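You operate a simulated robot arm through the tools that you are given. There is no shell and no other tool.

You are at the controls of a simulated robot arm. One attempt, no reset.

## Task
Release the brass pin and take the orange tube off the air gripper.
Fine: air off and vented first, and left so; pin on the clear patch, tube ends in the tube rail, black plug back in its outlet.

Only the result counts: the job must be done as asked and must still hold three seconds after the hand-in. Knocking over, shifting, dropping, spilling or breaking anything else fails it.

## Robot
A 6-joint arm with a two-finger parallel gripper, fixed in place. Base frame: the origin is at the foot of the arm, x ahead of it, y to its left, z up; the work surface is at about z = 0.88. Units: m, degrees, N and s.
With the tool pointing down near the work surface it reaches from about 0.26 to 0.66 m from the base axis. Its first joint turns from -66.0 to 66.0 degrees. Payload 2.9 kg.
The TCP is the grasp point between the finger pads, 0.03 m short of the fingertips. In the tool frame z runs along the fingers and y along their closing line. The gripper opens to 0.11 m. The fingers are 0.02 m wide and 0.01 m thick; the gripper's body (0.048 by 0.112 m) begins 0.055 m behind the TCP.
Orientation is that of the tool frame in the base frame, as a unit quaternion [x, y, z, w]. With the fingers straight down and closing along the base's y, the tool's x points along the base's -x, its y along +y and its z along -z.

## Interface
- The arm moves only by the tool servo_tool. Its argument "commands" is a list of rows, each a list of 3 entries, a list of its own where there are three numbers: the shift along the tool's x, y, z in units of 30 mm (1.0 is 30 mm), then the turn, a rotation vector about the tool's x, y, z in units of 5 degrees (1.0 is 5 degrees), then the opening in per cent of the stroke, from 0 (shut) to 100 (fully open). In form: [[[x, y, z], [wx, wy, wz], claw], ...]. A call has 1 to 20 rows; each row shifts and turns the commanded pose from where the row before left it, along the tool's axes as they then stand. A call with a number of a shift or a turn outside -1 to 1 is refused whole. A row lasts 0.2 s, in which the tool goes at most 0.05 m and 8.6 degrees; a call with a longer step from one row to the next is refused whole, and so is a gripper value outside its range. A pose out of reach is approached as far as the arm can. The call stops where the force on the tool passes 50 N (or 10 N more than at its start, if that is more) or the arm is blocked; 0.2 s more then pass. Each finger travels about 0.108 m/s and halts on what it meets, pressing with about 28 N; the grip force reading is that of the motor and also rises with nothing between the fingers. The clock runs only during rows and for 0.2 s after the last one: add rows that do not move to give the fingers time. It gives the time, the measured TCP pose, the force on the tool (base axes), the opening and the grip force at its end, in the units of the frame above (readings bear some noise), with the torque about the TCP (base axes, N m) and any sound that the robot's microphone picked up.
- Cameras (640 x 400 px; columns grow to the right, rows downward): "scene" is fixed at [0.0783, 0.4287, 1.4051]; the picture's right is [-0.79, -0.62, 0.00], its down [-0.23, 0.30, -0.93] and it looks along [0.57, -0.73, -0.38] (base axes); focal length 214 px, centre (320, 200). "wrist" rides on the gripper at [0.072, 0.017, -0.103] in the tool frame; the picture's right is [-0.23, 0.97, 0.00], its down [-0.76, -0.18, -0.62] and it looks along [-0.61, -0.14, 0.78] (tool axes); focal length 222 px, centre (320, 200). There is no depth. A picture from a camera that has moved, and an enlarged one, comes with that camera's place and axes in the base frame and with its lens.
- get_image(camera): a new picture of that camera. No time passes.
- close_up(camera, box): a new picture of the part [left, top, right, bottom] of that camera's present view, enlarged. No time passes.
- sign_off(): hands the job in; it is judged then, once.

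Nothing tells you positions but the pictures and the camera data. Unless the task says otherwise, let go and move clear before handing in.

The tools are called after "Call:" as name(argument=value, ...) on one line, values as JSON. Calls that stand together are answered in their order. servo_tool: Moves the arm, as the interface text tells. Its arguments: {"type":"object","properties":{"commands":{"type":"array","items":{"type":"array"}}},"required":["commands"]} The other tools are called the same way: get_image (camera) takes a picture; close_up (camera, box) takes an enlarged picture of a part of a camera's view; sign_off () hands the job in.

At the start:

```text
time: 0.0
tcp_pos: [0.2667, -0.1719, 1.3803]
ee_rot: [0.0, 1.0, 0.0, 0.002]
contact_force: [-0.7, 0.4, 0.2]
ft_torque: [-0.02, 0.0, -0.02]
opening: 0.1097
gripper_force: 0.1
```

scene: 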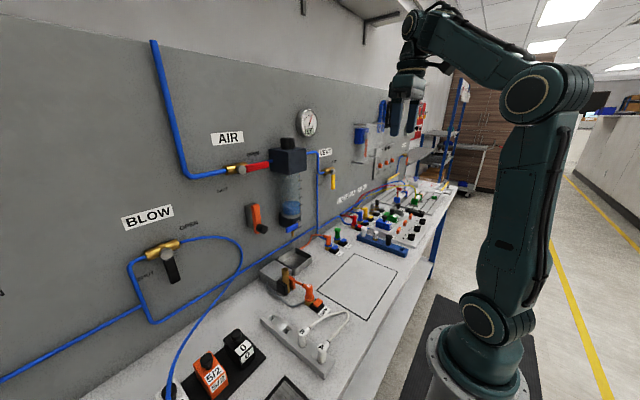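
wrist: 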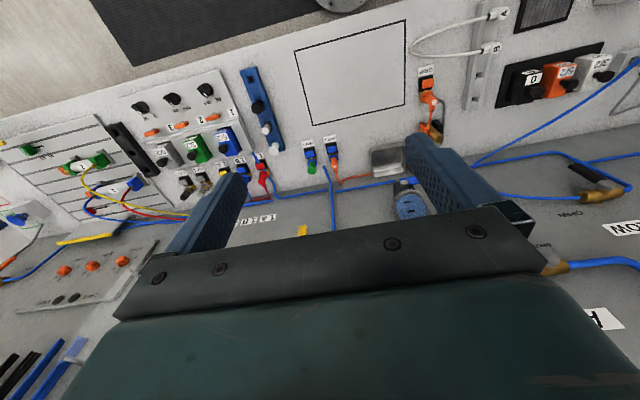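

I see a pneumatics bench with a panel wall (air valve, vent valve, gauge, blow valve), a table with modules, hoses, plugs and a drawn rectangle. I'll look closer at each part before moving anything.

Call:
close_up(camera="scene", box=[190, 90, 350, 190])

Call:
close_up(camera="scene", box=[240, 220, 400, 320])

Call:
close_up(camera="scene", box=[310, 170, 470, 270])

Call:
close_up(camera="scene", box=[160, 280, 352, 400])

Call:
close_up(camera="wrist", box=[0, 60, 160, 160])

Call:
close_up(camera="wrist", box=[100, 60, 292, 220])

Call:
close_up(camera="wrist", box=[270, 0, 462, 220])

Call:
close_up(camera="wrist", box=[448, 0, 640, 120])

```text
4.00 times, centred on (270, 140) of scene
camera zoom: at [0.0783, 0.4287, 1.4051], right [-0.79, -0.62, 0.0], down [-0.23, 0.3, -0.93], along [0.57, -0.73, -0.38], focal length 858 px, centre (520, 440)
```

zoom: 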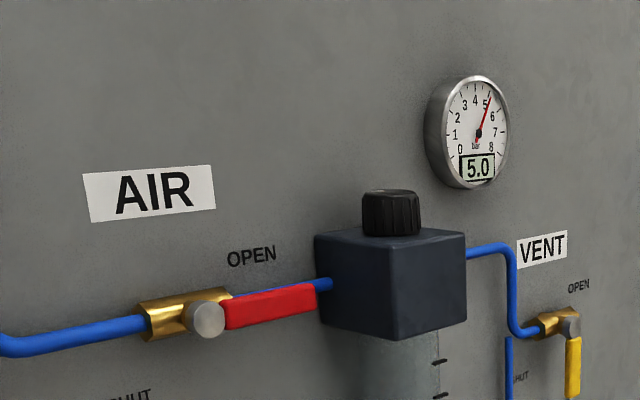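

```text
4.00 times, centred on (320, 270) of scene
camera zoom: at [0.0783, 0.4287, 1.4051], right [-0.79, -0.62, 0.0], down [-0.23, 0.3, -0.93], along [0.57, -0.73, -0.38], focal length 858 px, centre (320, -80)
```

zoom: 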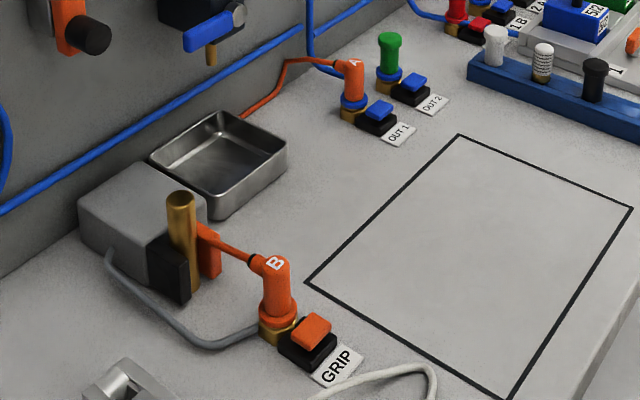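

```text
4.00 times, centred on (390, 220) of scene
camera zoom: at [0.0783, 0.4287, 1.4051], right [-0.79, -0.62, 0.0], down [-0.23, 0.3, -0.93], along [0.57, -0.73, -0.38], focal length 858 px, centre (40, 120)
```

zoom: 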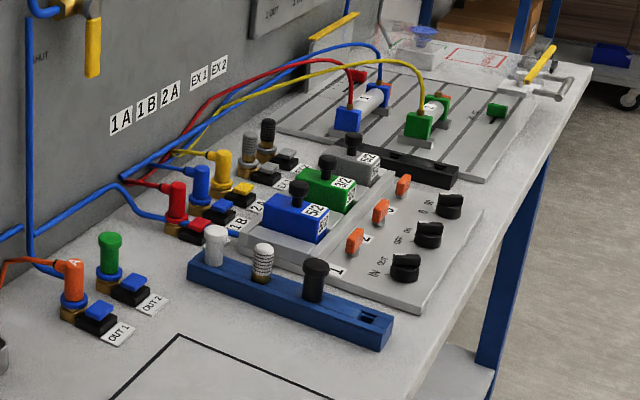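

```text
3.33 times, centred on (256, 340) of scene
camera zoom: at [0.0783, 0.4287, 1.4051], right [-0.79, -0.62, 0.0], down [-0.23, 0.3, -0.93], along [0.57, -0.73, -0.38], focal length 715 px, centre (533, -267)
```

zoom: 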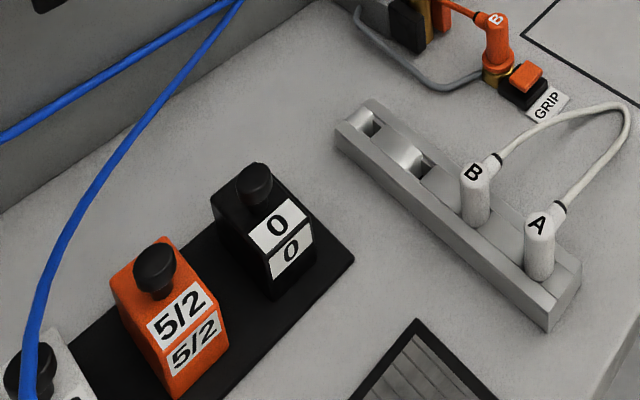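

```text
4.00 times, centred on (80, 110) of wrist
camera zoom: at [0.1942, -0.1534, 1.4835], right [0.23, 0.97, 0.0], down [0.76, -0.18, 0.63], along [0.61, -0.14, -0.78], focal length 888 px, centre (1280, 560)
```

zoom: 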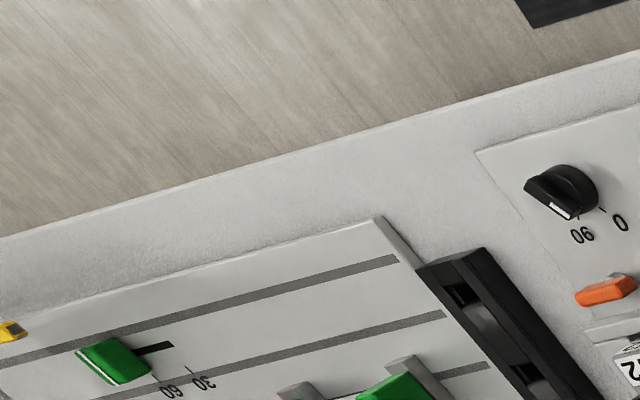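

```text
2.50 times, centred on (196, 140) of wrist
camera zoom: at [0.1942, -0.1534, 1.4835], right [0.23, 0.97, 0.0], down [0.76, -0.18, 0.63], along [0.61, -0.14, -0.78], focal length 555 px, centre (630, 350)
```

zoom: 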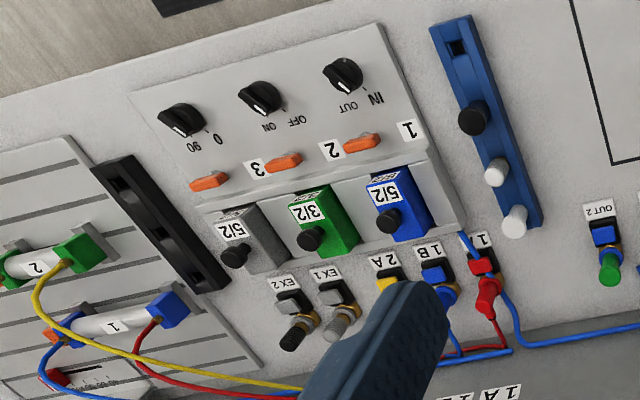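

```text
1.82 times, centred on (366, 110) of wrist
camera zoom: at [0.1942, -0.1534, 1.4835], right [0.23, 0.97, 0.0], down [0.76, -0.18, 0.63], along [0.61, -0.14, -0.78], focal length 404 px, centre (236, 364)
```

zoom: 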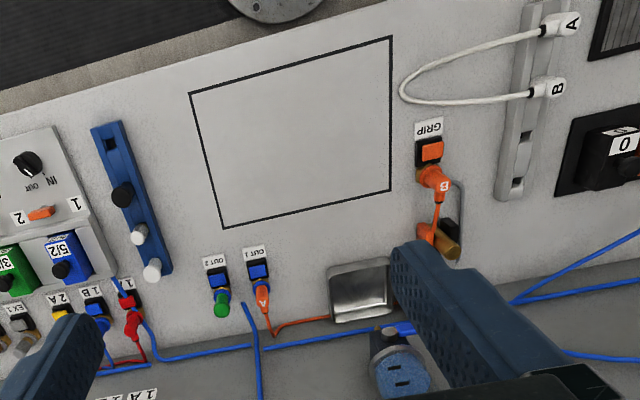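

```text
3.33 times, centred on (544, 60) of wrist
camera zoom: at [0.1942, -0.1534, 1.4835], right [0.23, 0.97, 0.0], down [0.76, -0.18, 0.63], along [0.61, -0.14, -0.78], focal length 740 px, centre (-427, 667)
```

zoom: 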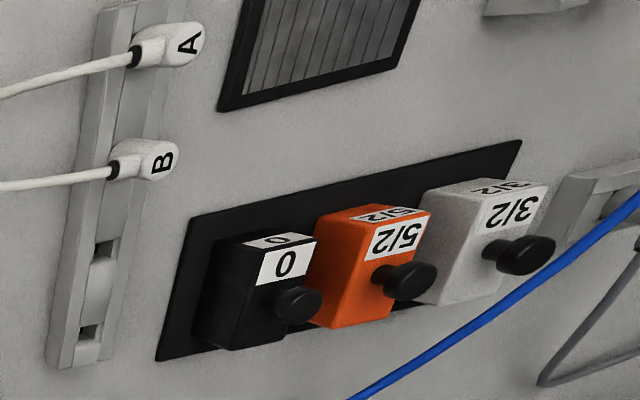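

The air valve (red handle) points at OPEN with the gauge at 5.0 bar. The vent handle hangs at SHUT. The orange tube runs from OUT 1 (A) to GRIP (B), and the brass pin sits in the air gripper near (0.45, 0.1). I'll move the wrist camera lower over that area, well above everything, to look.

Call:
servo_tool(commands=[[[-0.1, 0.77, 0.8], [0, 0, 0], 100], [[-0.1, 0.77, 0.8], [0, 0, 0], 100], [[-0.1, 0.77, 0.8], [0, 0, 0], 100], [[-0.1, 0.77, 0.8], [0, 0, 0], 100], [[-0.1, 0.77, 0.8], [0, 0, 0], 100], [[-0.1, 0.77, 0.8], [0, 0, 0], 100], [[-0.1, 0.77, 0.8], [0, 0, 0], 100], [[-0.1, 0.77, 0.8], [0, 0, 0], 100], [[-0.1, 0.77, 0.8], [0, 0, 0], 100], [[-0.1, 0.77, 0.8], [0, 0, 0], 100], [[-0.1, 0.77, 0.8], [0, 0, 0], 100], [[-0.1, 0.77, 0.8], [0, 0, 0], 100], [[0, 0, 0], [0, 0, 0], 100]])

Call:
get_image(camera="wrist")

Call:
get_image(camera="scene")

```text
time: 2.8
tcp_pos: [0.3044, 0.1064, 1.0926]
ee_rot: [0.0, 1.0, 0.0, 0.002]
contact_force: [-0.2, 0.1, -0.7]
ft_torque: [0.01, 0.0, -0.04]
opening: 0.1101
gripper_force: 0.0
```

```text
taken
camera wrist: at [0.2306, 0.1241, 1.1956], right [0.23, 0.97, 0.0], down [0.76, -0.18, 0.63], along [0.61, -0.14, -0.78], focal length 222 px, centre (320, 200)
```

wrist: 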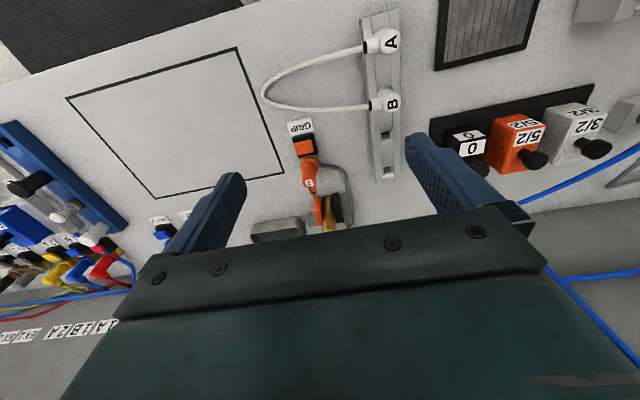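

```text
taken
```

scene: 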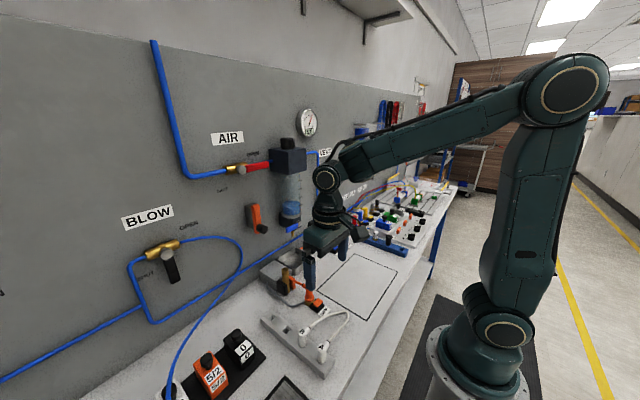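

The wrist view now shows the GRIP socket, the rail with the white tube, and the drawn rectangle. I'll enlarge it.

Call:
close_up(camera="wrist", box=[240, 100, 400, 240])

Call:
close_up(camera="wrist", box=[330, 0, 490, 190])

Call:
close_up(camera="wrist", box=[0, 110, 240, 260])

Call:
close_up(camera="wrist", box=[480, 0, 640, 200])

```text
2.86 times, centred on (320, 170) of wrist
camera zoom: at [0.2306, 0.1241, 1.1956], right [0.23, 0.97, 0.0], down [0.76, -0.18, 0.63], along [0.61, -0.14, -0.78], focal length 635 px, centre (320, 286)
```

zoom: 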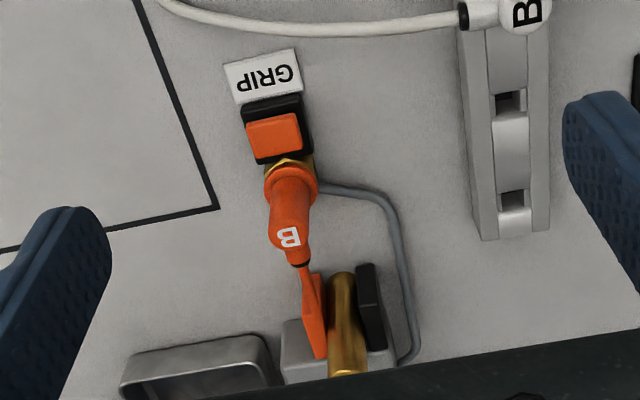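

```text
2.11 times, centred on (410, 95) of wrist
camera zoom: at [0.2306, 0.1241, 1.1956], right [0.23, 0.97, 0.0], down [0.76, -0.18, 0.63], along [0.61, -0.14, -0.78], focal length 468 px, centre (130, 421)
```

zoom: 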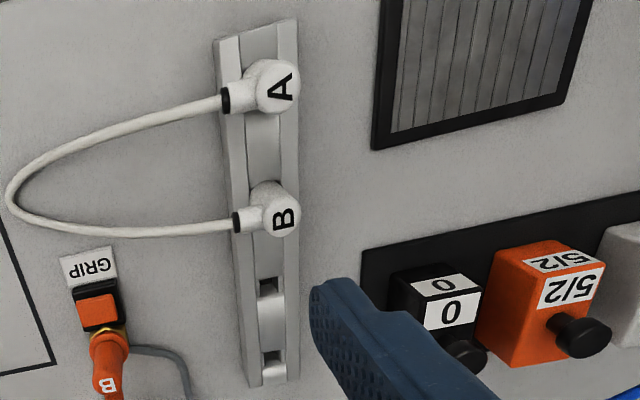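

```text
2.67 times, centred on (120, 185) of wrist
camera zoom: at [0.2306, 0.1241, 1.1956], right [0.23, 0.97, 0.0], down [0.76, -0.18, 0.63], along [0.61, -0.14, -0.78], focal length 592 px, centre (853, 240)
```

zoom: 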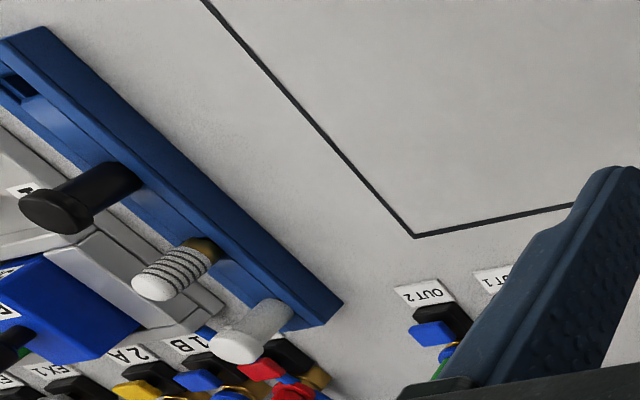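

```text
2.00 times, centred on (560, 100) of wrist
camera zoom: at [0.2306, 0.1241, 1.1956], right [0.23, 0.97, 0.0], down [0.76, -0.18, 0.63], along [0.61, -0.14, -0.78], focal length 444 px, centre (-160, 400)
```

zoom: 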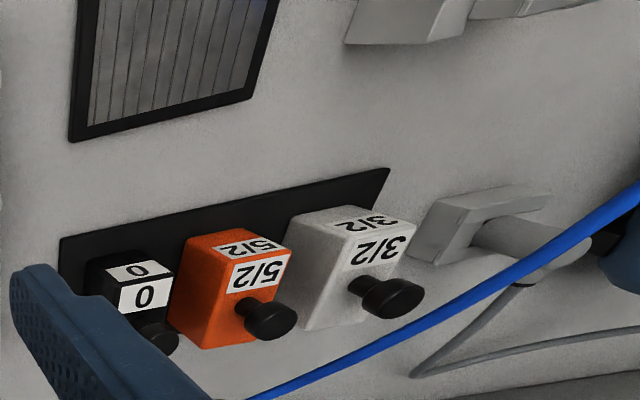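

I'll zoom further into the pin and the outlets from the scene camera, which has a different angle.

Call:
close_up(camera="scene", box=[255, 250, 335, 310])

Call:
close_up(camera="scene", box=[240, 200, 300, 245])

Call:
close_up(camera="scene", box=[320, 210, 400, 270])

Call:
close_up(camera="scene", box=[250, 300, 360, 380])

```text
6.67 times, centred on (295, 280) of scene
camera zoom: at [0.0783, 0.4287, 1.4051], right [-0.79, -0.62, 0.0], down [-0.23, 0.3, -0.93], along [0.57, -0.73, -0.38], focal length 1430 px, centre (487, -333)
```

zoom: 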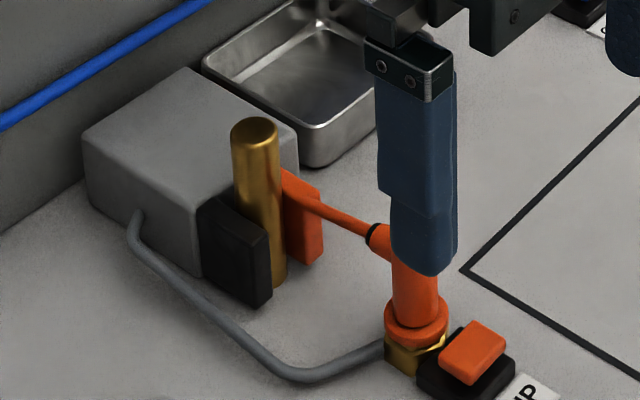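

```text
8.89 times, centred on (270, 222) of scene
camera zoom: at [0.0783, 0.4287, 1.4051], right [-0.79, -0.62, 0.0], down [-0.23, 0.3, -0.93], along [0.57, -0.73, -0.38], focal length 1906 px, centre (764, 0)
```

zoom: 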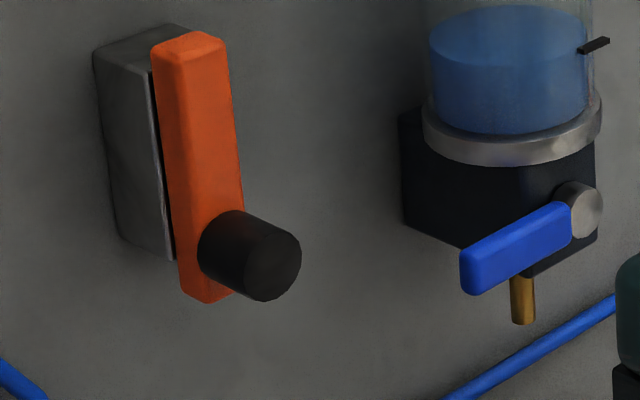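

```text
6.67 times, centred on (360, 240) of scene
camera zoom: at [0.0783, 0.4287, 1.4051], right [-0.79, -0.62, 0.0], down [-0.23, 0.3, -0.93], along [0.57, -0.73, -0.38], focal length 1430 px, centre (53, -67)
```

zoom: 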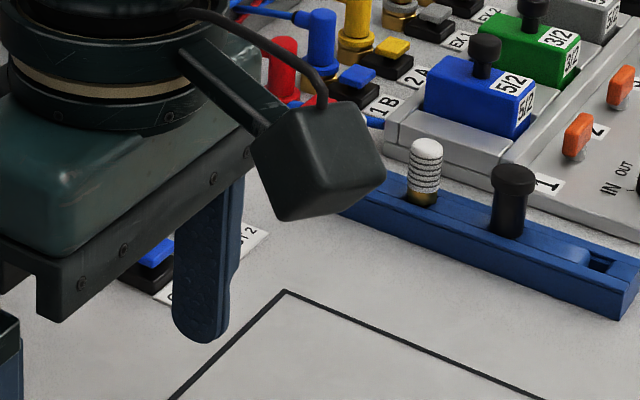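

```text
5.00 times, centred on (305, 340) of scene
camera zoom: at [0.0783, 0.4287, 1.4051], right [-0.79, -0.62, 0.0], down [-0.23, 0.3, -0.93], along [0.57, -0.73, -0.38], focal length 1072 px, centre (395, -500)
```

zoom: 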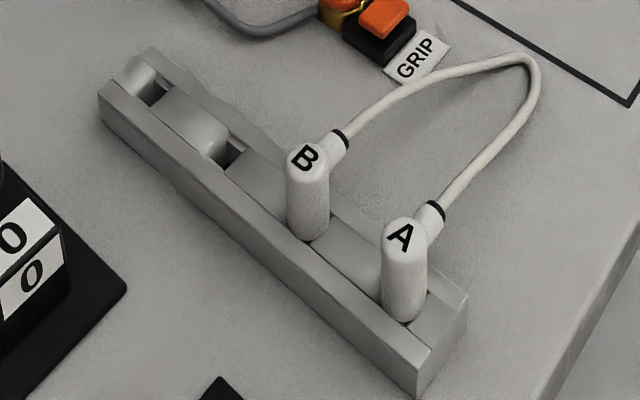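

The pin seems to stand on the table between the jaws, so it should stay upright when the jaws open. The first job is the air valve. I'll rise and tilt the tool toward the panel to get a closer view of the AIR and VENT handles.

Call:
servo_tool(commands=[[[0, 0, -1], [0, 0, 0], 0], [[0, 0, -1], [0, 0, 0], 0], [[0, 0, -1], [0, 0, 0], 0], [[0, 0, -1], [0, 0, 0], 0], [[0, 0, -1], [0, 0, 0], 0], [[0, 0, -1], [0, 0, 0], 0], [[0, 0, -1], [0, 0, 0], 0], [[0, 0, -1], [0, 0, 0], 0], [[0, 0, -1], [0, 0, 0], 0], [[0, 0, -1], [0, 0, 0], 0], [[0, 0, 0], [0, -1, 0], 0], [[0, 0, 0], [0, -1, 0], 0], [[0, 0, 0], [0, -1, 0], 0], [[0, 0, 0], [0, -1, 0], 0], [[0, 0, 0], [0, -1, 0], 0], [[0, 0, 0], [0, -1, 0], 0], [[0, 0, 0], [0, -1, 0], 0], [[0, 0, 0], [0, -1, 0], 0], [[0, 0, 0], [0, 0, 0], 0]])

Call:
get_image(camera="wrist")

Call:
get_image(camera="scene")

```text
time: 6.8
tcp_pos: [0.3049, 0.1108, 1.4628]
ee_rot: [0.0, 0.94, 0.0, 0.342]
contact_force: [-0.3, 0.0, -0.3]
ft_torque: [0.03, -0.04, 0.03]
opening: 0.0
gripper_force: 27.9
out of reach, approached as far as the arm can: row 10, 16, 17, 18
```

```text
taken
camera wrist: at [0.1816, 0.1287, 1.4957], right [0.17, 0.97, 0.15], down [0.18, -0.18, 0.97], along [0.97, -0.14, -0.21], focal length 222 px, centre (320, 200)
```

wrist: 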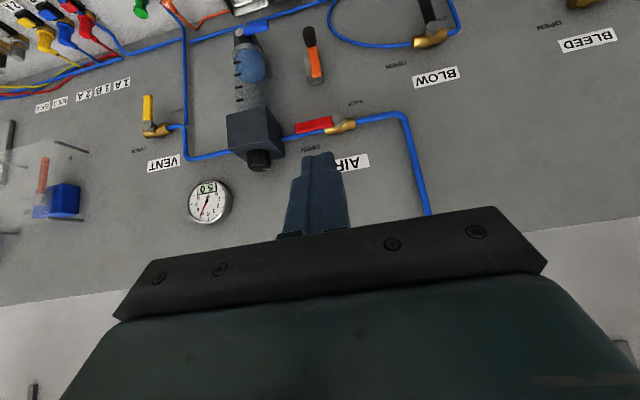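

```text
taken
```

scene: 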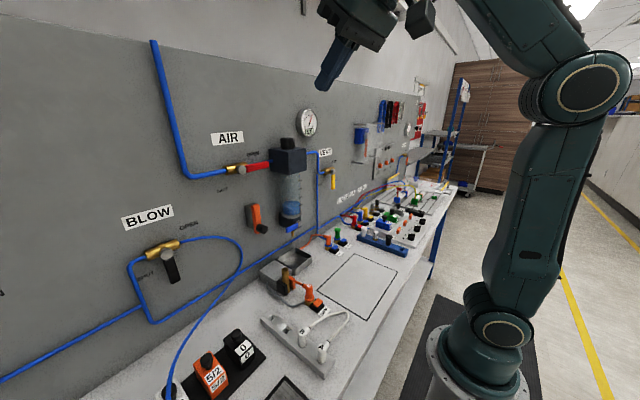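

The wrist camera now sees the panel upside down, with the AIR handle, VENT handle, gauge, BLOW and BLEED. I'll enlarge to locate the handles and triangulate against the scene view.

Call:
close_up(camera="wrist", box=[260, 70, 400, 170])

Call:
close_up(camera="wrist", box=[110, 70, 250, 230])

Call:
close_up(camera="scene", box=[210, 140, 290, 200])

Call:
close_up(camera="scene", box=[300, 140, 360, 200])

```text
4.00 times, centred on (330, 120) of wrist
camera zoom: at [0.1816, 0.1287, 1.4957], right [0.17, 0.97, 0.15], down [0.18, -0.18, 0.97], along [0.97, -0.14, -0.21], focal length 888 px, centre (280, 520)
```

zoom: 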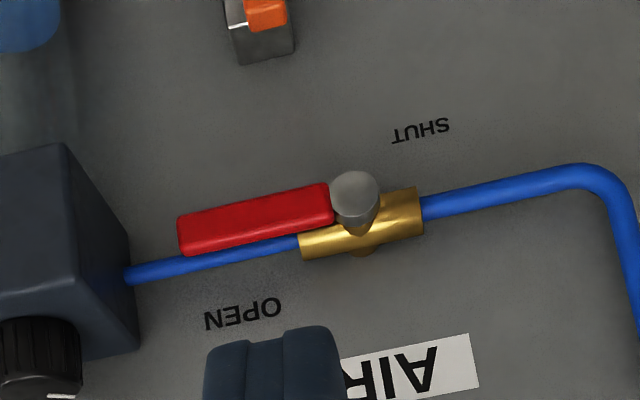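

```text
2.50 times, centred on (180, 150) of wrist
camera zoom: at [0.1816, 0.1287, 1.4957], right [0.17, 0.97, 0.15], down [0.18, -0.18, 0.97], along [0.97, -0.14, -0.21], focal length 555 px, centre (670, 325)
```

zoom: 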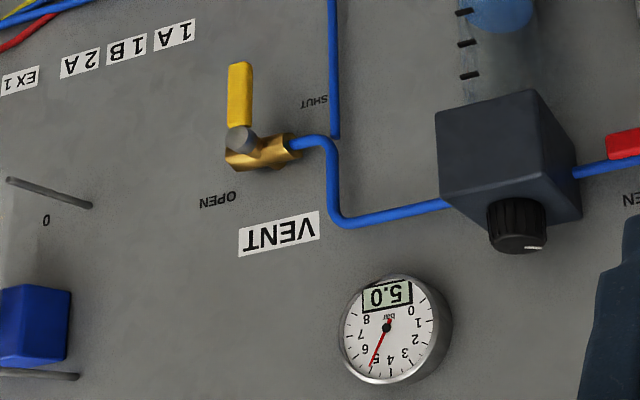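

```text
6.67 times, centred on (250, 170) of scene
camera zoom: at [0.0783, 0.4287, 1.4051], right [-0.79, -0.62, 0.0], down [-0.23, 0.3, -0.93], along [0.57, -0.73, -0.38], focal length 1430 px, centre (787, 400)
```

zoom: 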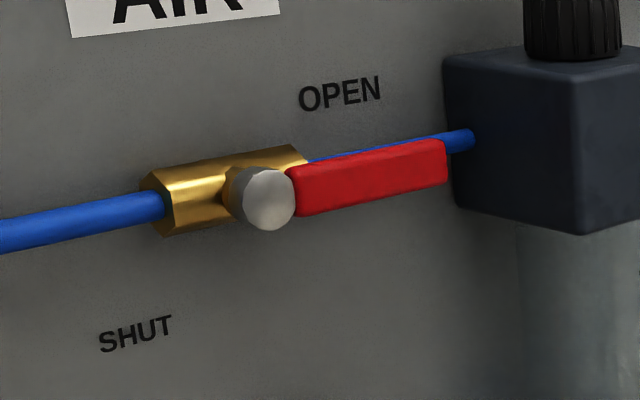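

```text
6.67 times, centred on (330, 170) of scene
camera zoom: at [0.0783, 0.4287, 1.4051], right [-0.79, -0.62, 0.0], down [-0.23, 0.3, -0.93], along [0.57, -0.73, -0.38], focal length 1430 px, centre (253, 400)
```

zoom: 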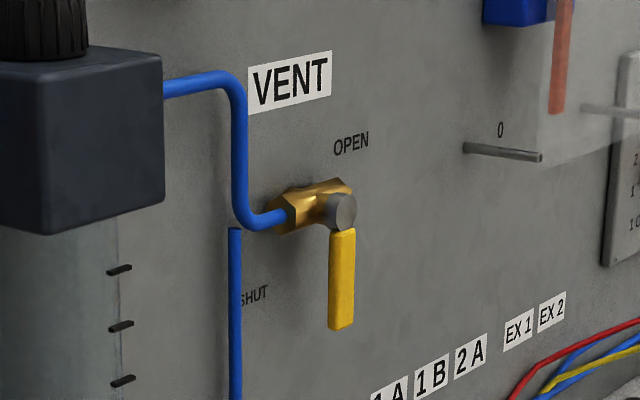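

Triangulating both views puts the AIR pivot at about (0.560, 0.131, 1.270) and the handle end at about (0.56, 0.047, 1.27). The panel is at x≈0.602 and the regulator block's left face at y≈0.01. I'll back off slightly downward and forward first, to return to a well-reachable pose before levelling the tool.

Call:
servo_tool(commands=[[[-0.24, 0, 0.75], [0, 0, 0], 0], [[-0.24, 0, 0.75], [0, 0, 0], 0], [[-0.24, 0, 0.75], [0, 0, 0], 0], [[-0.24, 0, 0.75], [0, 0, 0], 0], [[0, 0, 0], [0, 0, 0], 0]])

```text
time: 8.0
tcp_pos: [0.3915, 0.1155, 1.4504]
ee_rot: [-0.001, 0.94, 0.001, 0.341]
contact_force: [0.3, 0.3, 0.8]
ft_torque: [-0.01, -0.01, 0.0]
opening: 0.0
gripper_force: 27.8
out of reach, approached as far as the arm can: row 1, 2, 3, 4
```

The arm reports being out of reach here, so I'll check its posture before moving further.

Call:
get_image(camera="scene")

Call:
servo_tool(commands=[[[0, 0, 0], [0, 0, 0], 0]])

```text
taken
```

scene: 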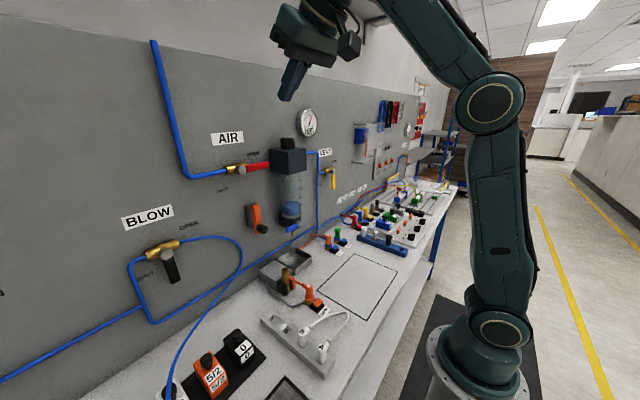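

```text
time: 8.4
tcp_pos: [0.3906, 0.1157, 1.4501]
ee_rot: [-0.001, 0.94, 0.001, 0.342]
contact_force: [-0.2, 0.6, -0.1]
ft_torque: [-0.02, 0.01, 0.02]
opening: 0.0001
gripper_force: 28.9
```

Call:
servo_tool(commands=[[[0.643, 0, 0.766], [0, 0, 0], 0], [[0.643, 0, 0.766], [0, 0, 0], 0], [[0, 0, 0], [0, 0, 0], 0]])

```text
time: 9.2
tcp_pos: [0.4065, 0.1233, 1.4447]
ee_rot: [0.0, 0.94, -0.001, 0.342]
contact_force: [-0.6, 0.2, 0.0]
ft_torque: [-0.01, -0.04, 0.03]
opening: 0.0
gripper_force: 28.1
out of reach, approached as far as the arm can: row 1, 2
```

Tilting the tool far forward while close to the base seems to hit a joint limit. I'll reduce the tilt to 30° and move outward, staying high, to see if that's reachable.

Call:
servo_tool(commands=[[[0, 0, 0], [0, 1, 0], 0], [[0, 0, 0], [0, 1, 0], 0], [[-0.5, -0.44, 0.72], [0, 0, 0], 0], [[-0.5, -0.44, 0.72], [0, 0, 0], 0], [[-0.5, -0.44, 0.72], [0, 0, 0], 0], [[-0.5, -0.44, 0.72], [0, 0, 0], 0], [[0, 0, 0], [0, 0, 0], 0]])

Call:
get_image(camera="scene")

Call:
get_image(camera="wrist")

```text
time: 10.8
tcp_pos: [0.5022, 0.0706, 1.3992]
ee_rot: [-0.002, 0.965, 0.001, 0.261]
contact_force: [1.0, -0.7, -1.3]
ft_torque: [0.01, 0.01, 0.06]
opening: 0.0001
gripper_force: 28.5
```

```text
taken
```

scene: 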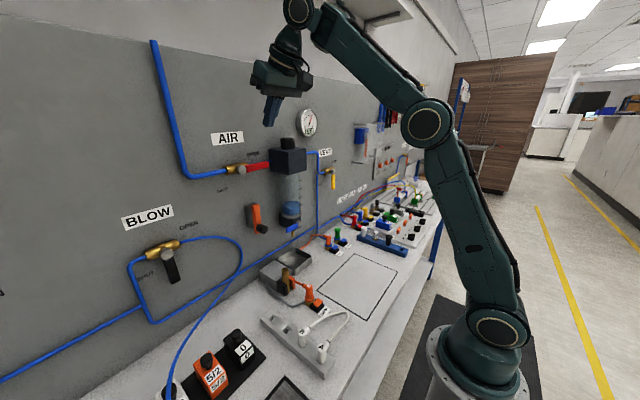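

```text
taken
camera wrist: at [0.387, 0.0879, 1.4527], right [0.2, 0.97, 0.11], down [0.35, -0.18, 0.92], along [0.92, -0.14, -0.37], focal length 222 px, centre (320, 200)
```

wrist: 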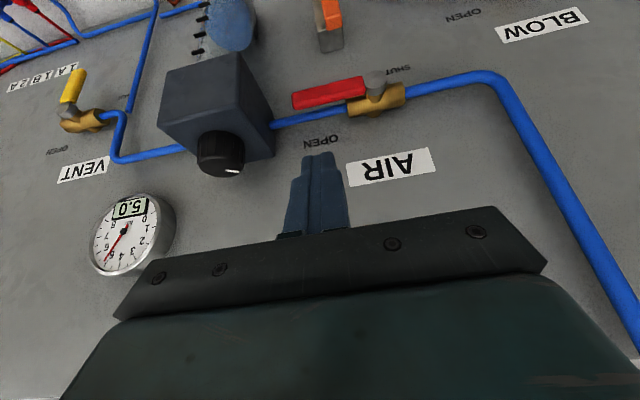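

That pose (30° tilt at x=0.50) was reached exactly. I'll use a 20° tilt and place the closed fingertips just above the red handle, then check the position in a picture before pushing.

Call:
servo_tool(commands=[[[0, 0, 0], [0, 1, 0], 0], [[0, 0, 0], [0, 1, 0], 0], [[-0.3, 0, 0.867], [0, 0, 0], 0], [[-0.3, 0, 0.867], [0, 0, 0], 0], [[-0.3, 0, 0.867], [0, 0, 0], 0], [[0, 0, 0], [0, 0, 0], 0], [[0, 0, 0], [0, 0, 0], 0]])

Call:
close_up(camera="scene", box=[200, 100, 320, 200])

Call:
get_image(camera="wrist")

```text
time: 12.4
tcp_pos: [0.5598, 0.0729, 1.3239]
ee_rot: [0.0, 0.985, -0.001, 0.175]
contact_force: [0.3, -0.4, 0.5]
ft_torque: [-0.03, -0.03, -0.03]
opening: 0.0
gripper_force: 27.9
out of reach, approached as far as the arm can: row 2
```

```text
4.00 times, centred on (260, 150) of scene
camera zoom: at [0.0783, 0.4287, 1.4051], right [-0.79, -0.62, 0.0], down [-0.23, 0.3, -0.93], along [0.57, -0.73, -0.38], focal length 858 px, centre (560, 400)
```

zoom: 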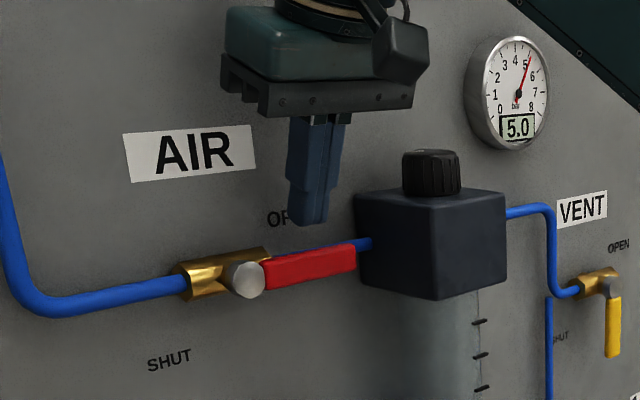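

```text
taken
camera wrist: at [0.4556, 0.0905, 1.3966], right [0.21, 0.97, 0.08], down [0.5, -0.18, 0.85], along [0.84, -0.14, -0.53], focal length 222 px, centre (320, 200)
```

wrist: 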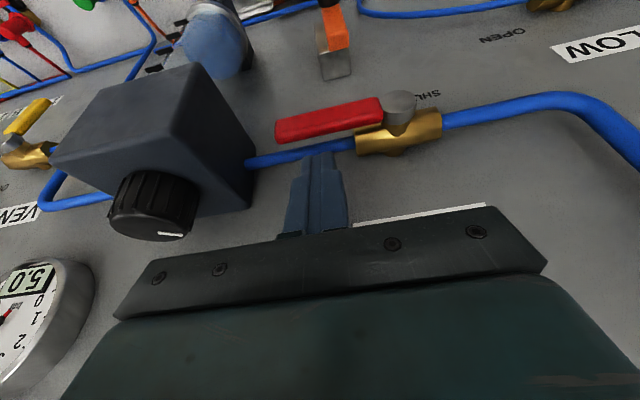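

The fingertips are about 13 mm above the handle. I'll bring them onto the handle and follow an arc downward about the pivot in small steps, stopping partway to check.

Call:
servo_tool(commands=[[[0.348, -0.063, 0.42], [0, 0, 0], 0], [[0.075, -0.008, 0.207], [0, 0, 0], 0], [[0.075, -0.008, 0.207], [0, 0, 0], 0], [[0.074, 0.05, 0.202], [0, 0, 0], 0], [[0.074, 0.05, 0.202], [0, 0, 0], 0], [[0.067, 0.1, 0.185], [0, 0, 0], 0], [[0.067, 0.1, 0.185], [0, 0, 0], 0]])

Call:
close_up(camera="scene", box=[200, 100, 320, 200])

Call:
get_image(camera="wrist")

```text
time: 14.0
tcp_pos: [0.553, 0.0795, 1.2705]
ee_rot: [0.0, 0.984, 0.0, 0.176]
contact_force: [0.1, 0.2, -0.3]
ft_torque: [0.03, 0.0, 0.0]
opening: 0.0
gripper_force: 27.5
```

```text
4.00 times, centred on (260, 150) of scene
camera zoom: at [0.0783, 0.4286, 1.4051], right [-0.79, -0.62, 0.0], down [-0.23, 0.3, -0.93], along [0.57, -0.73, -0.38], focal length 858 px, centre (560, 400)
```

zoom: 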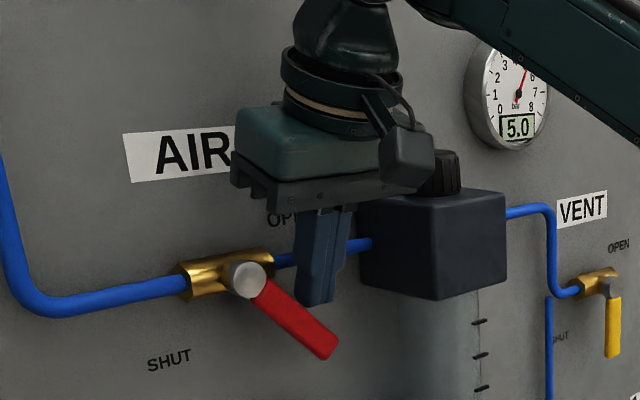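

```text
taken
camera wrist: at [0.4494, 0.0969, 1.3434], right [0.21, 0.97, 0.08], down [0.5, -0.18, 0.85], along [0.84, -0.14, -0.52], focal length 222 px, centre (320, 200)
```

wrist: 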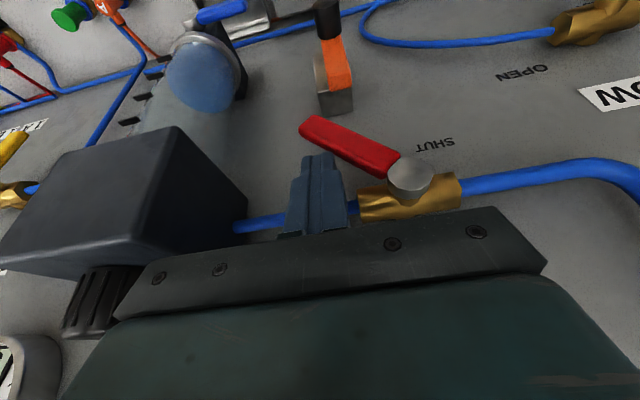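

The handle is turning with the push and is now at about 45°. I'll continue to fully vertical.

Call:
servo_tool(commands=[[[0.055, 0.15, 0.15], [0, 0, 0], 0], [[0.055, 0.15, 0.15], [0, 0, 0], 0], [[0.04, 0.19, 0.111], [0, 0, 0], 0], [[0.04, 0.19, 0.111], [0, 0, 0], 0], [[0.022, 0.21, 0.06], [0, 0, 0], 0], [[0.022, 0.21, 0.06], [0, 0, 0], 0], [[0, 0.1, 0], [0, 0, 0], 0], [[0, 0, 0], [0, 0, 0], 0]])

Call:
close_up(camera="scene", box=[200, 100, 320, 200])

Call:
get_image(camera="wrist")

```text
time: 15.6
tcp_pos: [0.555, 0.1049, 1.2535]
ee_rot: [0.008, 0.984, -0.009, 0.177]
contact_force: [-3.9, -12.1, 0.9]
ft_torque: [0.22, -0.1, 0.01]
opening: 0.0001
gripper_force: 28.4
stopped in row 7: the force on the tool passed its limit at 53 N (the readings are from after the stop); the commanded pose is now the measured one
```

```text
4.00 times, centred on (260, 150) of scene
camera zoom: at [0.0781, 0.4282, 1.4052], right [-0.79, -0.62, 0.0], down [-0.23, 0.3, -0.93], along [0.57, -0.73, -0.38], focal length 858 px, centre (560, 400)
```

zoom: 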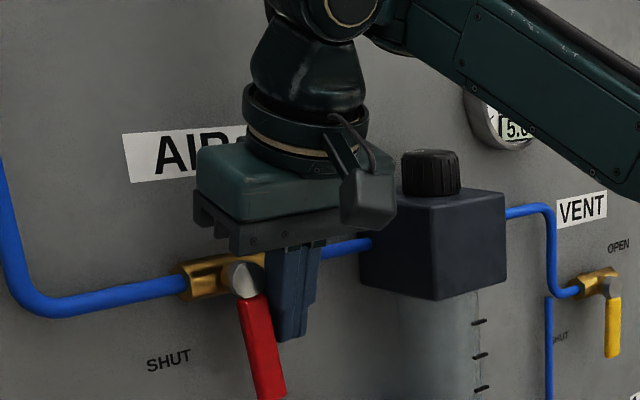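

```text
taken
camera wrist: at [0.4505, 0.1244, 1.3242], right [0.23, 0.97, 0.06], down [0.49, -0.17, 0.85], along [0.84, -0.16, -0.52], focal length 222 px, centre (320, 200)
```

wrist: 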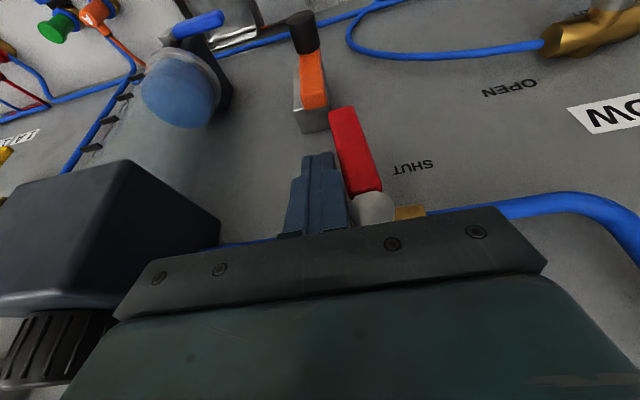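

The handle is close to vertical, but the finger shank seems to bear on the pivot cap before the handle reaches its stop. I'll back off sideways, lean the tool 20° so only the tips touch the lower part of the handle, and push again.

Call:
servo_tool(commands=[[[0, -0.35, 0], [0, 0, 0], 0], [[0, -0.35, 0], [0, 0, 0], 0], [[0, 0, 0], [-0.94, 0, 0.342], 0], [[0, 0, 0], [-0.94, 0, 0.342], 0], [[0, 0, 0], [-0.94, 0, 0.342], 0], [[0, 0, 0], [-0.94, 0, 0.342], 0], [[0, 0, 0], [0, 0, 0], 0]])

Call:
close_up(camera="scene", box=[200, 100, 320, 200])

Call:
get_image(camera="wrist")

```text
time: 17.2
tcp_pos: [0.5614, 0.0855, 1.2599]
ee_rot: [0.036, 0.97, 0.164, 0.174]
contact_force: [0.4, 0.9, -0.3]
ft_torque: [-0.02, -0.04, -0.02]
opening: 0.0
gripper_force: 27.4
out of reach, approached as far as the arm can: row 4, 6
```

```text
4.00 times, centred on (260, 150) of scene
camera zoom: at [0.0783, 0.4287, 1.4051], right [-0.79, -0.62, 0.0], down [-0.23, 0.3, -0.93], along [0.57, -0.73, -0.38], focal length 858 px, centre (560, 400)
```

zoom: 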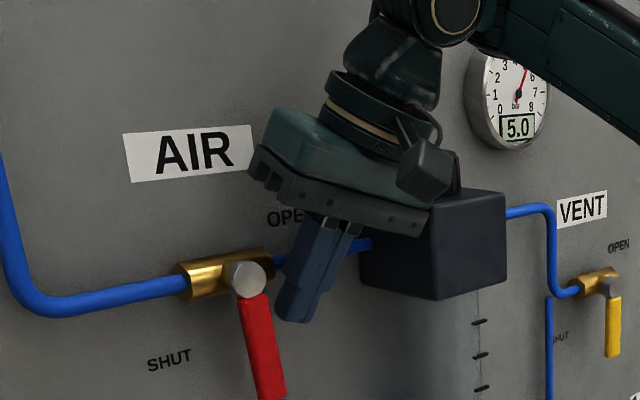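

```text
taken
camera wrist: at [0.4566, 0.0792, 1.3332], right [0.22, 0.89, 0.4], down [0.49, -0.45, 0.74], along [0.84, 0.03, -0.54], focal length 222 px, centre (320, 200)
```

wrist: 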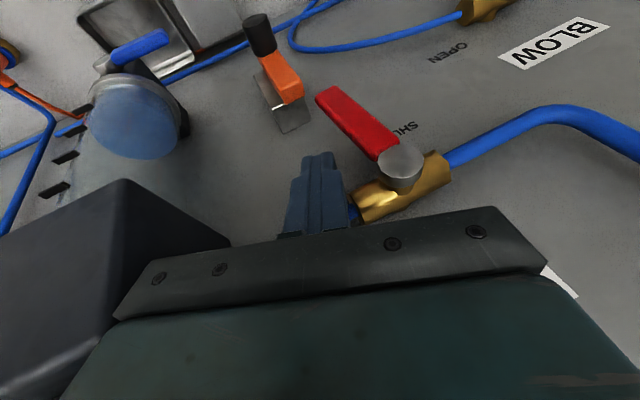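

The handle is now about 3° from vertical. With the tool leaned clear of the cap, I'll push the lower part of the handle leftward gently until it meets its stop.

Call:
servo_tool(commands=[[[0.255, -0.134, 0.307], [0, 0, 0], 0], [[0.017, 0.126, 0.041], [0, 0, 0], 0], [[0.017, 0.126, 0.041], [0, 0, 0], 0], [[0.017, 0.126, 0.041], [0, 0, 0], 0], [[0.008, 0.063, 0.02], [0, 0, 0], 0], [[0.008, 0.063, 0.02], [0, 0, 0], 0], [[0.008, 0.063, 0.02], [0, 0, 0], 0], [[0.008, 0.063, 0.02], [0, 0, 0], 0], [[0.008, 0.063, 0.02], [0, 0, 0], 0]])

Call:
close_up(camera="scene", box=[200, 100, 320, 200])

Call:
get_image(camera="wrist")

```text
time: 19.2
tcp_pos: [0.5575, 0.102, 1.2477]
ee_rot: [0.039, 0.97, 0.162, 0.175]
contact_force: [-1.0, -33.5, -0.7]
ft_torque: [-0.93, 0.0, -0.08]
opening: 0.0
gripper_force: 28.1
out of reach, approached as far as the arm can: row 1
```

```text
4.00 times, centred on (260, 150) of scene
camera zoom: at [0.0783, 0.4274, 1.4055], right [-0.79, -0.62, 0.0], down [-0.23, 0.3, -0.93], along [0.57, -0.73, -0.38], focal length 858 px, centre (560, 400)
```

zoom: 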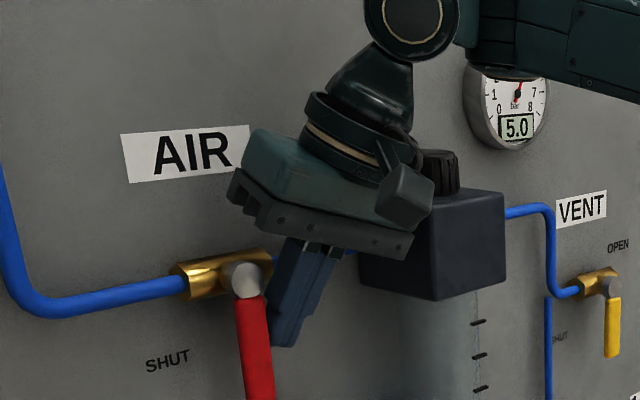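

```text
taken
camera wrist: at [0.4531, 0.0974, 1.3216], right [0.23, 0.89, 0.39], down [0.49, -0.46, 0.74], along [0.84, 0.02, -0.54], focal length 222 px, centre (320, 200)
```

wrist: 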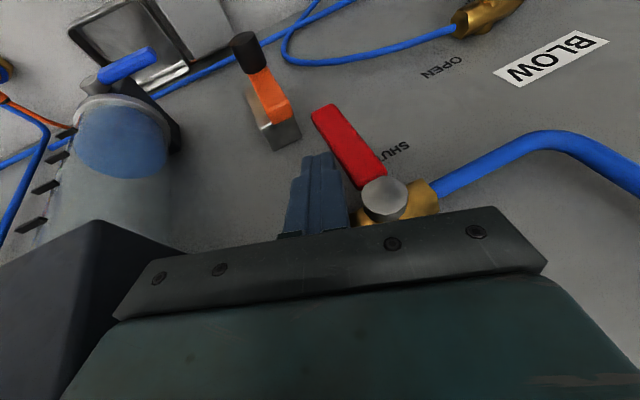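

The handle now sits at its stop, pointing straight down, with 33 N of reaction. I'll back off, retract from the panel, straighten the tool, and check that the handle stays put.

Call:
servo_tool(commands=[[[-0.085, -0.63, -0.204], [0, 0, 0], 0], [[0.811, -0.011, -0.303], [0, 0, 0], 0], [[0.811, -0.011, -0.303], [0, 0, 0], 0], [[0.811, -0.011, -0.303], [0, 0, 0], 0], [[0.811, -0.011, -0.303], [0, 0, 0], 0], [[0, 0, 0], [0.94, 0, -0.342], 0], [[0, 0, 0], [0.94, 0, -0.342], 0], [[0, 0, 0], [0.94, 0, -0.342], 0], [[0, 0, 0], [0.94, 0, -0.342], 0], [[0, 0, 0], [0, 0, 0], 0]])

Call:
close_up(camera="scene", box=[200, 100, 360, 200])

Call:
get_image(camera="wrist")

```text
time: 21.4
tcp_pos: [0.4529, 0.087, 1.2466]
ee_rot: [0.006, 0.984, -0.007, 0.176]
contact_force: [-0.2, 1.1, -0.2]
ft_torque: [-0.03, -0.03, -0.05]
opening: 0.0
gripper_force: 28.0
```

```text
4.00 times, centred on (280, 150) of scene
camera zoom: at [0.0783, 0.4287, 1.4051], right [-0.79, -0.62, 0.0], down [-0.23, 0.3, -0.93], along [0.57, -0.73, -0.38], focal length 858 px, centre (480, 400)
```

zoom: 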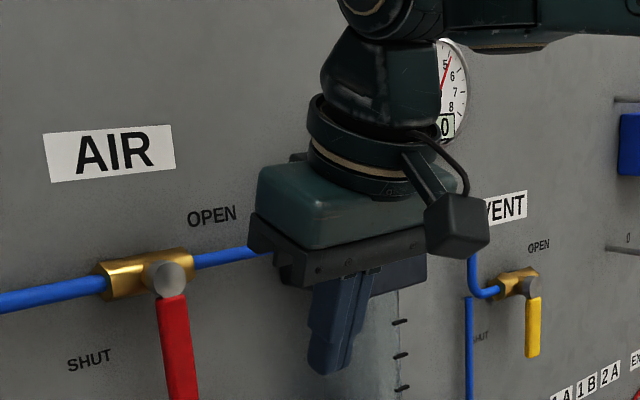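

```text
taken
camera wrist: at [0.3494, 0.1074, 1.3194], right [0.23, 0.97, 0.07], down [0.5, -0.17, 0.85], along [0.84, -0.16, -0.52], focal length 222 px, centre (320, 200)
```

wrist: 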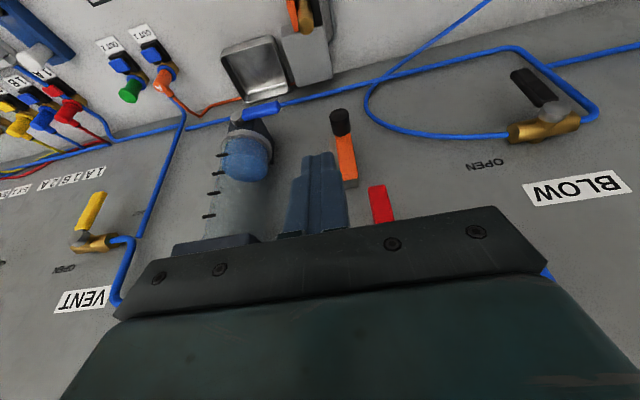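

The AIR handle is at SHUT and stays there. I'll traverse right, clear of the regulator and gauge, toward the VENT valve.

Call:
servo_tool(commands=[[[0.8, 0, -0.29], [0, 0, 0], 0], [[0, -1, 0], [0, 0, 0], 0], [[0, -1, 0], [0, 0, 0], 0], [[0, -1, 0], [0, 0, 0], 0], [[0, -1, 0], [0, 0, 0], 0], [[0, -1, 0], [0, 0, 0], 0], [[0, -1, 0], [0, 0, 0], 0], [[0, -1, 0], [0, 0, 0], 0], [[0, -1, 0], [0, 0, 0], 0], [[0, -1, 0], [0, 0, 0], 0], [[0, -1, 0], [0, 0, 0], 0], [[0, -1, 0], [0, 0, 0], 0], [[0, 0, 0], [0, 0, 0], 0]])

Call:
get_image(camera="wrist")

Call:
close_up(camera="scene", box=[200, 100, 360, 200])

```text
time: 24.2
tcp_pos: [0.4231, -0.2418, 1.2521]
ee_rot: [0.005, 0.984, -0.008, 0.176]
contact_force: [0.6, 0.0, -0.2]
ft_torque: [0.02, -0.02, 0.02]
opening: 0.0001
gripper_force: 28.0
```

```text
taken
camera wrist: at [0.3191, -0.2223, 1.3233], right [0.23, 0.97, 0.07], down [0.5, -0.17, 0.85], along [0.84, -0.16, -0.52], focal length 222 px, centre (320, 200)
```

wrist: 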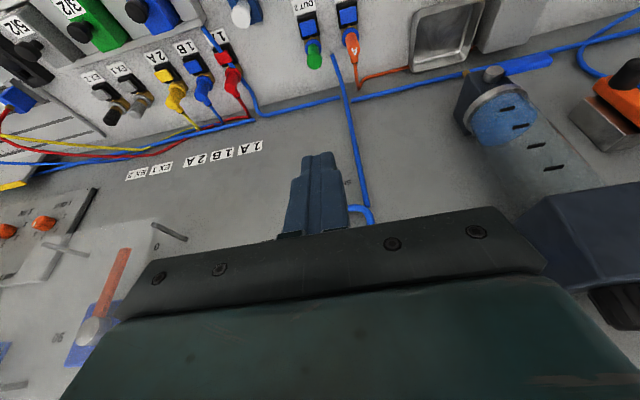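

```text
4.00 times, centred on (280, 150) of scene
camera zoom: at [0.0783, 0.4286, 1.4051], right [-0.79, -0.62, 0.0], down [-0.23, 0.3, -0.93], along [0.57, -0.73, -0.38], focal length 858 px, centre (480, 400)
```

zoom: 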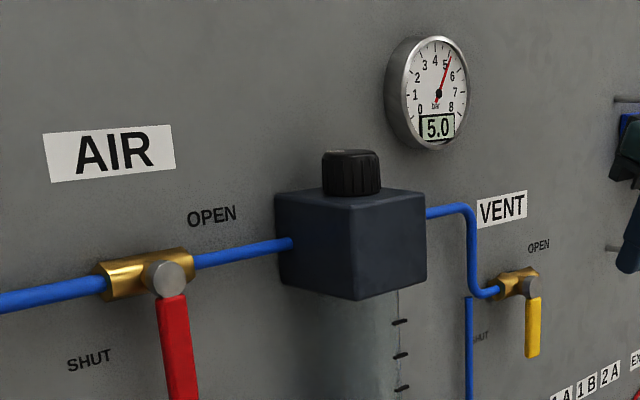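

The pressure still reads 5.0 with air shut, as expected before venting. Opening the vent needs a push rightward and up from below, which suits a more forward-pointing tool. I'll test how far I can pitch the tool forward here in free space.

Call:
servo_tool(commands=[[[0, 0, 0], [0, -1, 0], 0], [[0, 0, 0], [0, -1, 0], 0], [[0, 0, 0], [0, -1, 0], 0], [[0, 0, 0], [0, -1, 0], 0], [[0, 0, 0], [0, -1, 0], 0], [[0, 0, 0], [0, -1, 0], 0], [[0, 0, 0], [0, 0, 0], 0]])

Call:
get_image(camera="wrist")

Call:
get_image(camera="scene")

```text
time: 25.8
tcp_pos: [0.4229, -0.241, 1.2509]
ee_rot: [0.003, 0.905, -0.008, 0.426]
contact_force: [0.7, -0.7, 0.2]
ft_torque: [-0.02, 0.0, -0.03]
opening: 0.0
gripper_force: 28.5
```

```text
taken
camera wrist: at [0.2969, -0.2225, 1.2616], right [0.16, 0.97, 0.16], down [0.0, -0.17, 0.99], along [0.99, -0.16, -0.03], focal length 222 px, centre (320, 200)
```

wrist: 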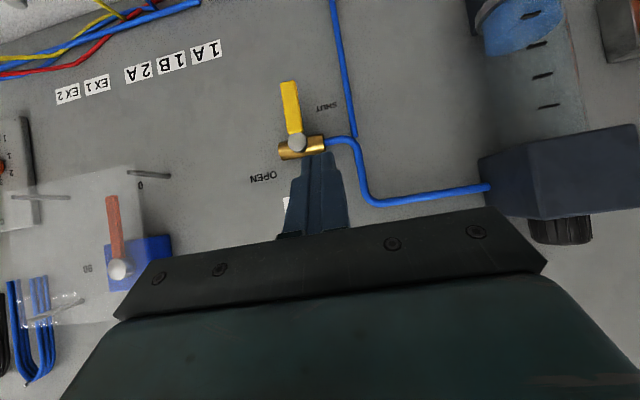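

```text
taken
```

scene: 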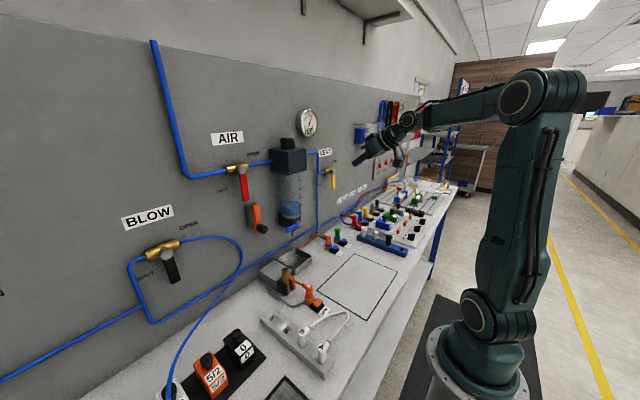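

Tilt of 50° is fine here and the VENT valve is in full view. I'll zoom in to locate it accurately.

Call:
close_up(camera="wrist", box=[230, 60, 390, 190])

Call:
close_up(camera="scene", box=[310, 150, 360, 200])

```text
3.08 times, centred on (310, 125) of wrist
camera zoom: at [0.2969, -0.2225, 1.2616], right [0.16, 0.97, 0.16], down [0.0, -0.17, 0.99], along [0.99, -0.16, -0.03], focal length 684 px, centre (351, 431)
```

zoom: 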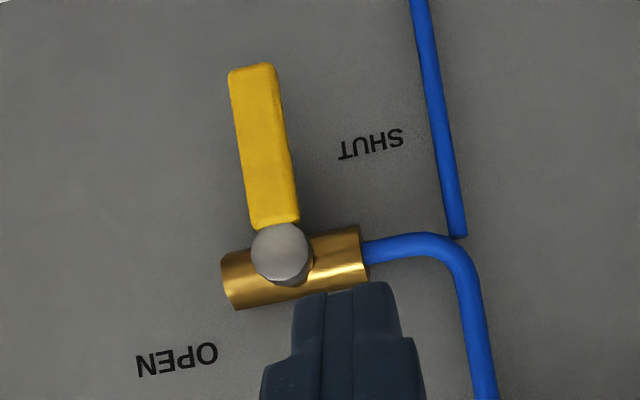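

```text
8.00 times, centred on (335, 175) of scene
camera zoom: at [0.0783, 0.4287, 1.4051], right [-0.79, -0.62, 0.0], down [-0.23, 0.3, -0.93], along [0.57, -0.73, -0.38], focal length 1716 px, centre (200, 400)
```

zoom: 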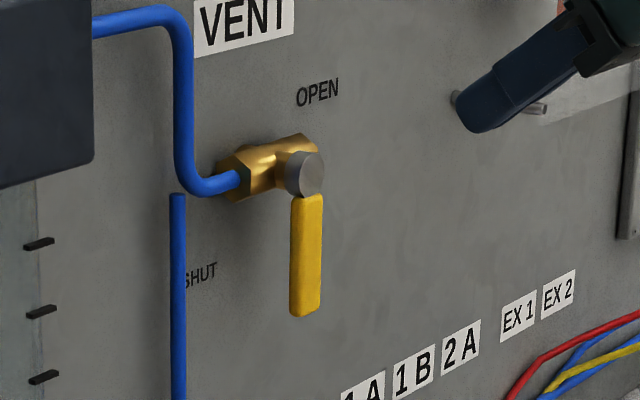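

The VENT pivot is at about (0.563, -0.280, 1.180), with the handle end at z≈1.105. I'll pitch the tool on toward horizontal while still away from the panel.

Call:
servo_tool(commands=[[[0, 0, 0], [0, -1, 0], 0], [[0, 0, 0], [0, -1, 0], 0], [[0, 0, 0], [0, -1, 0], 0], [[0, 0, 0], [0, -1, 0], 0], [[0, 0, 0], [0, -1, 0], 0], [[0, 0, 0], [0, -1, 0], 0], [[0, 0, 0], [0, 0, 0], 0]])

```text
time: 27.4
tcp_pos: [0.4241, -0.2424, 1.2515]
ee_rot: [0.001, 0.764, -0.009, 0.645]
contact_force: [-0.2, 0.1, -0.5]
ft_torque: [0.0, 0.03, -0.02]
opening: 0.0
gripper_force: 28.4
```

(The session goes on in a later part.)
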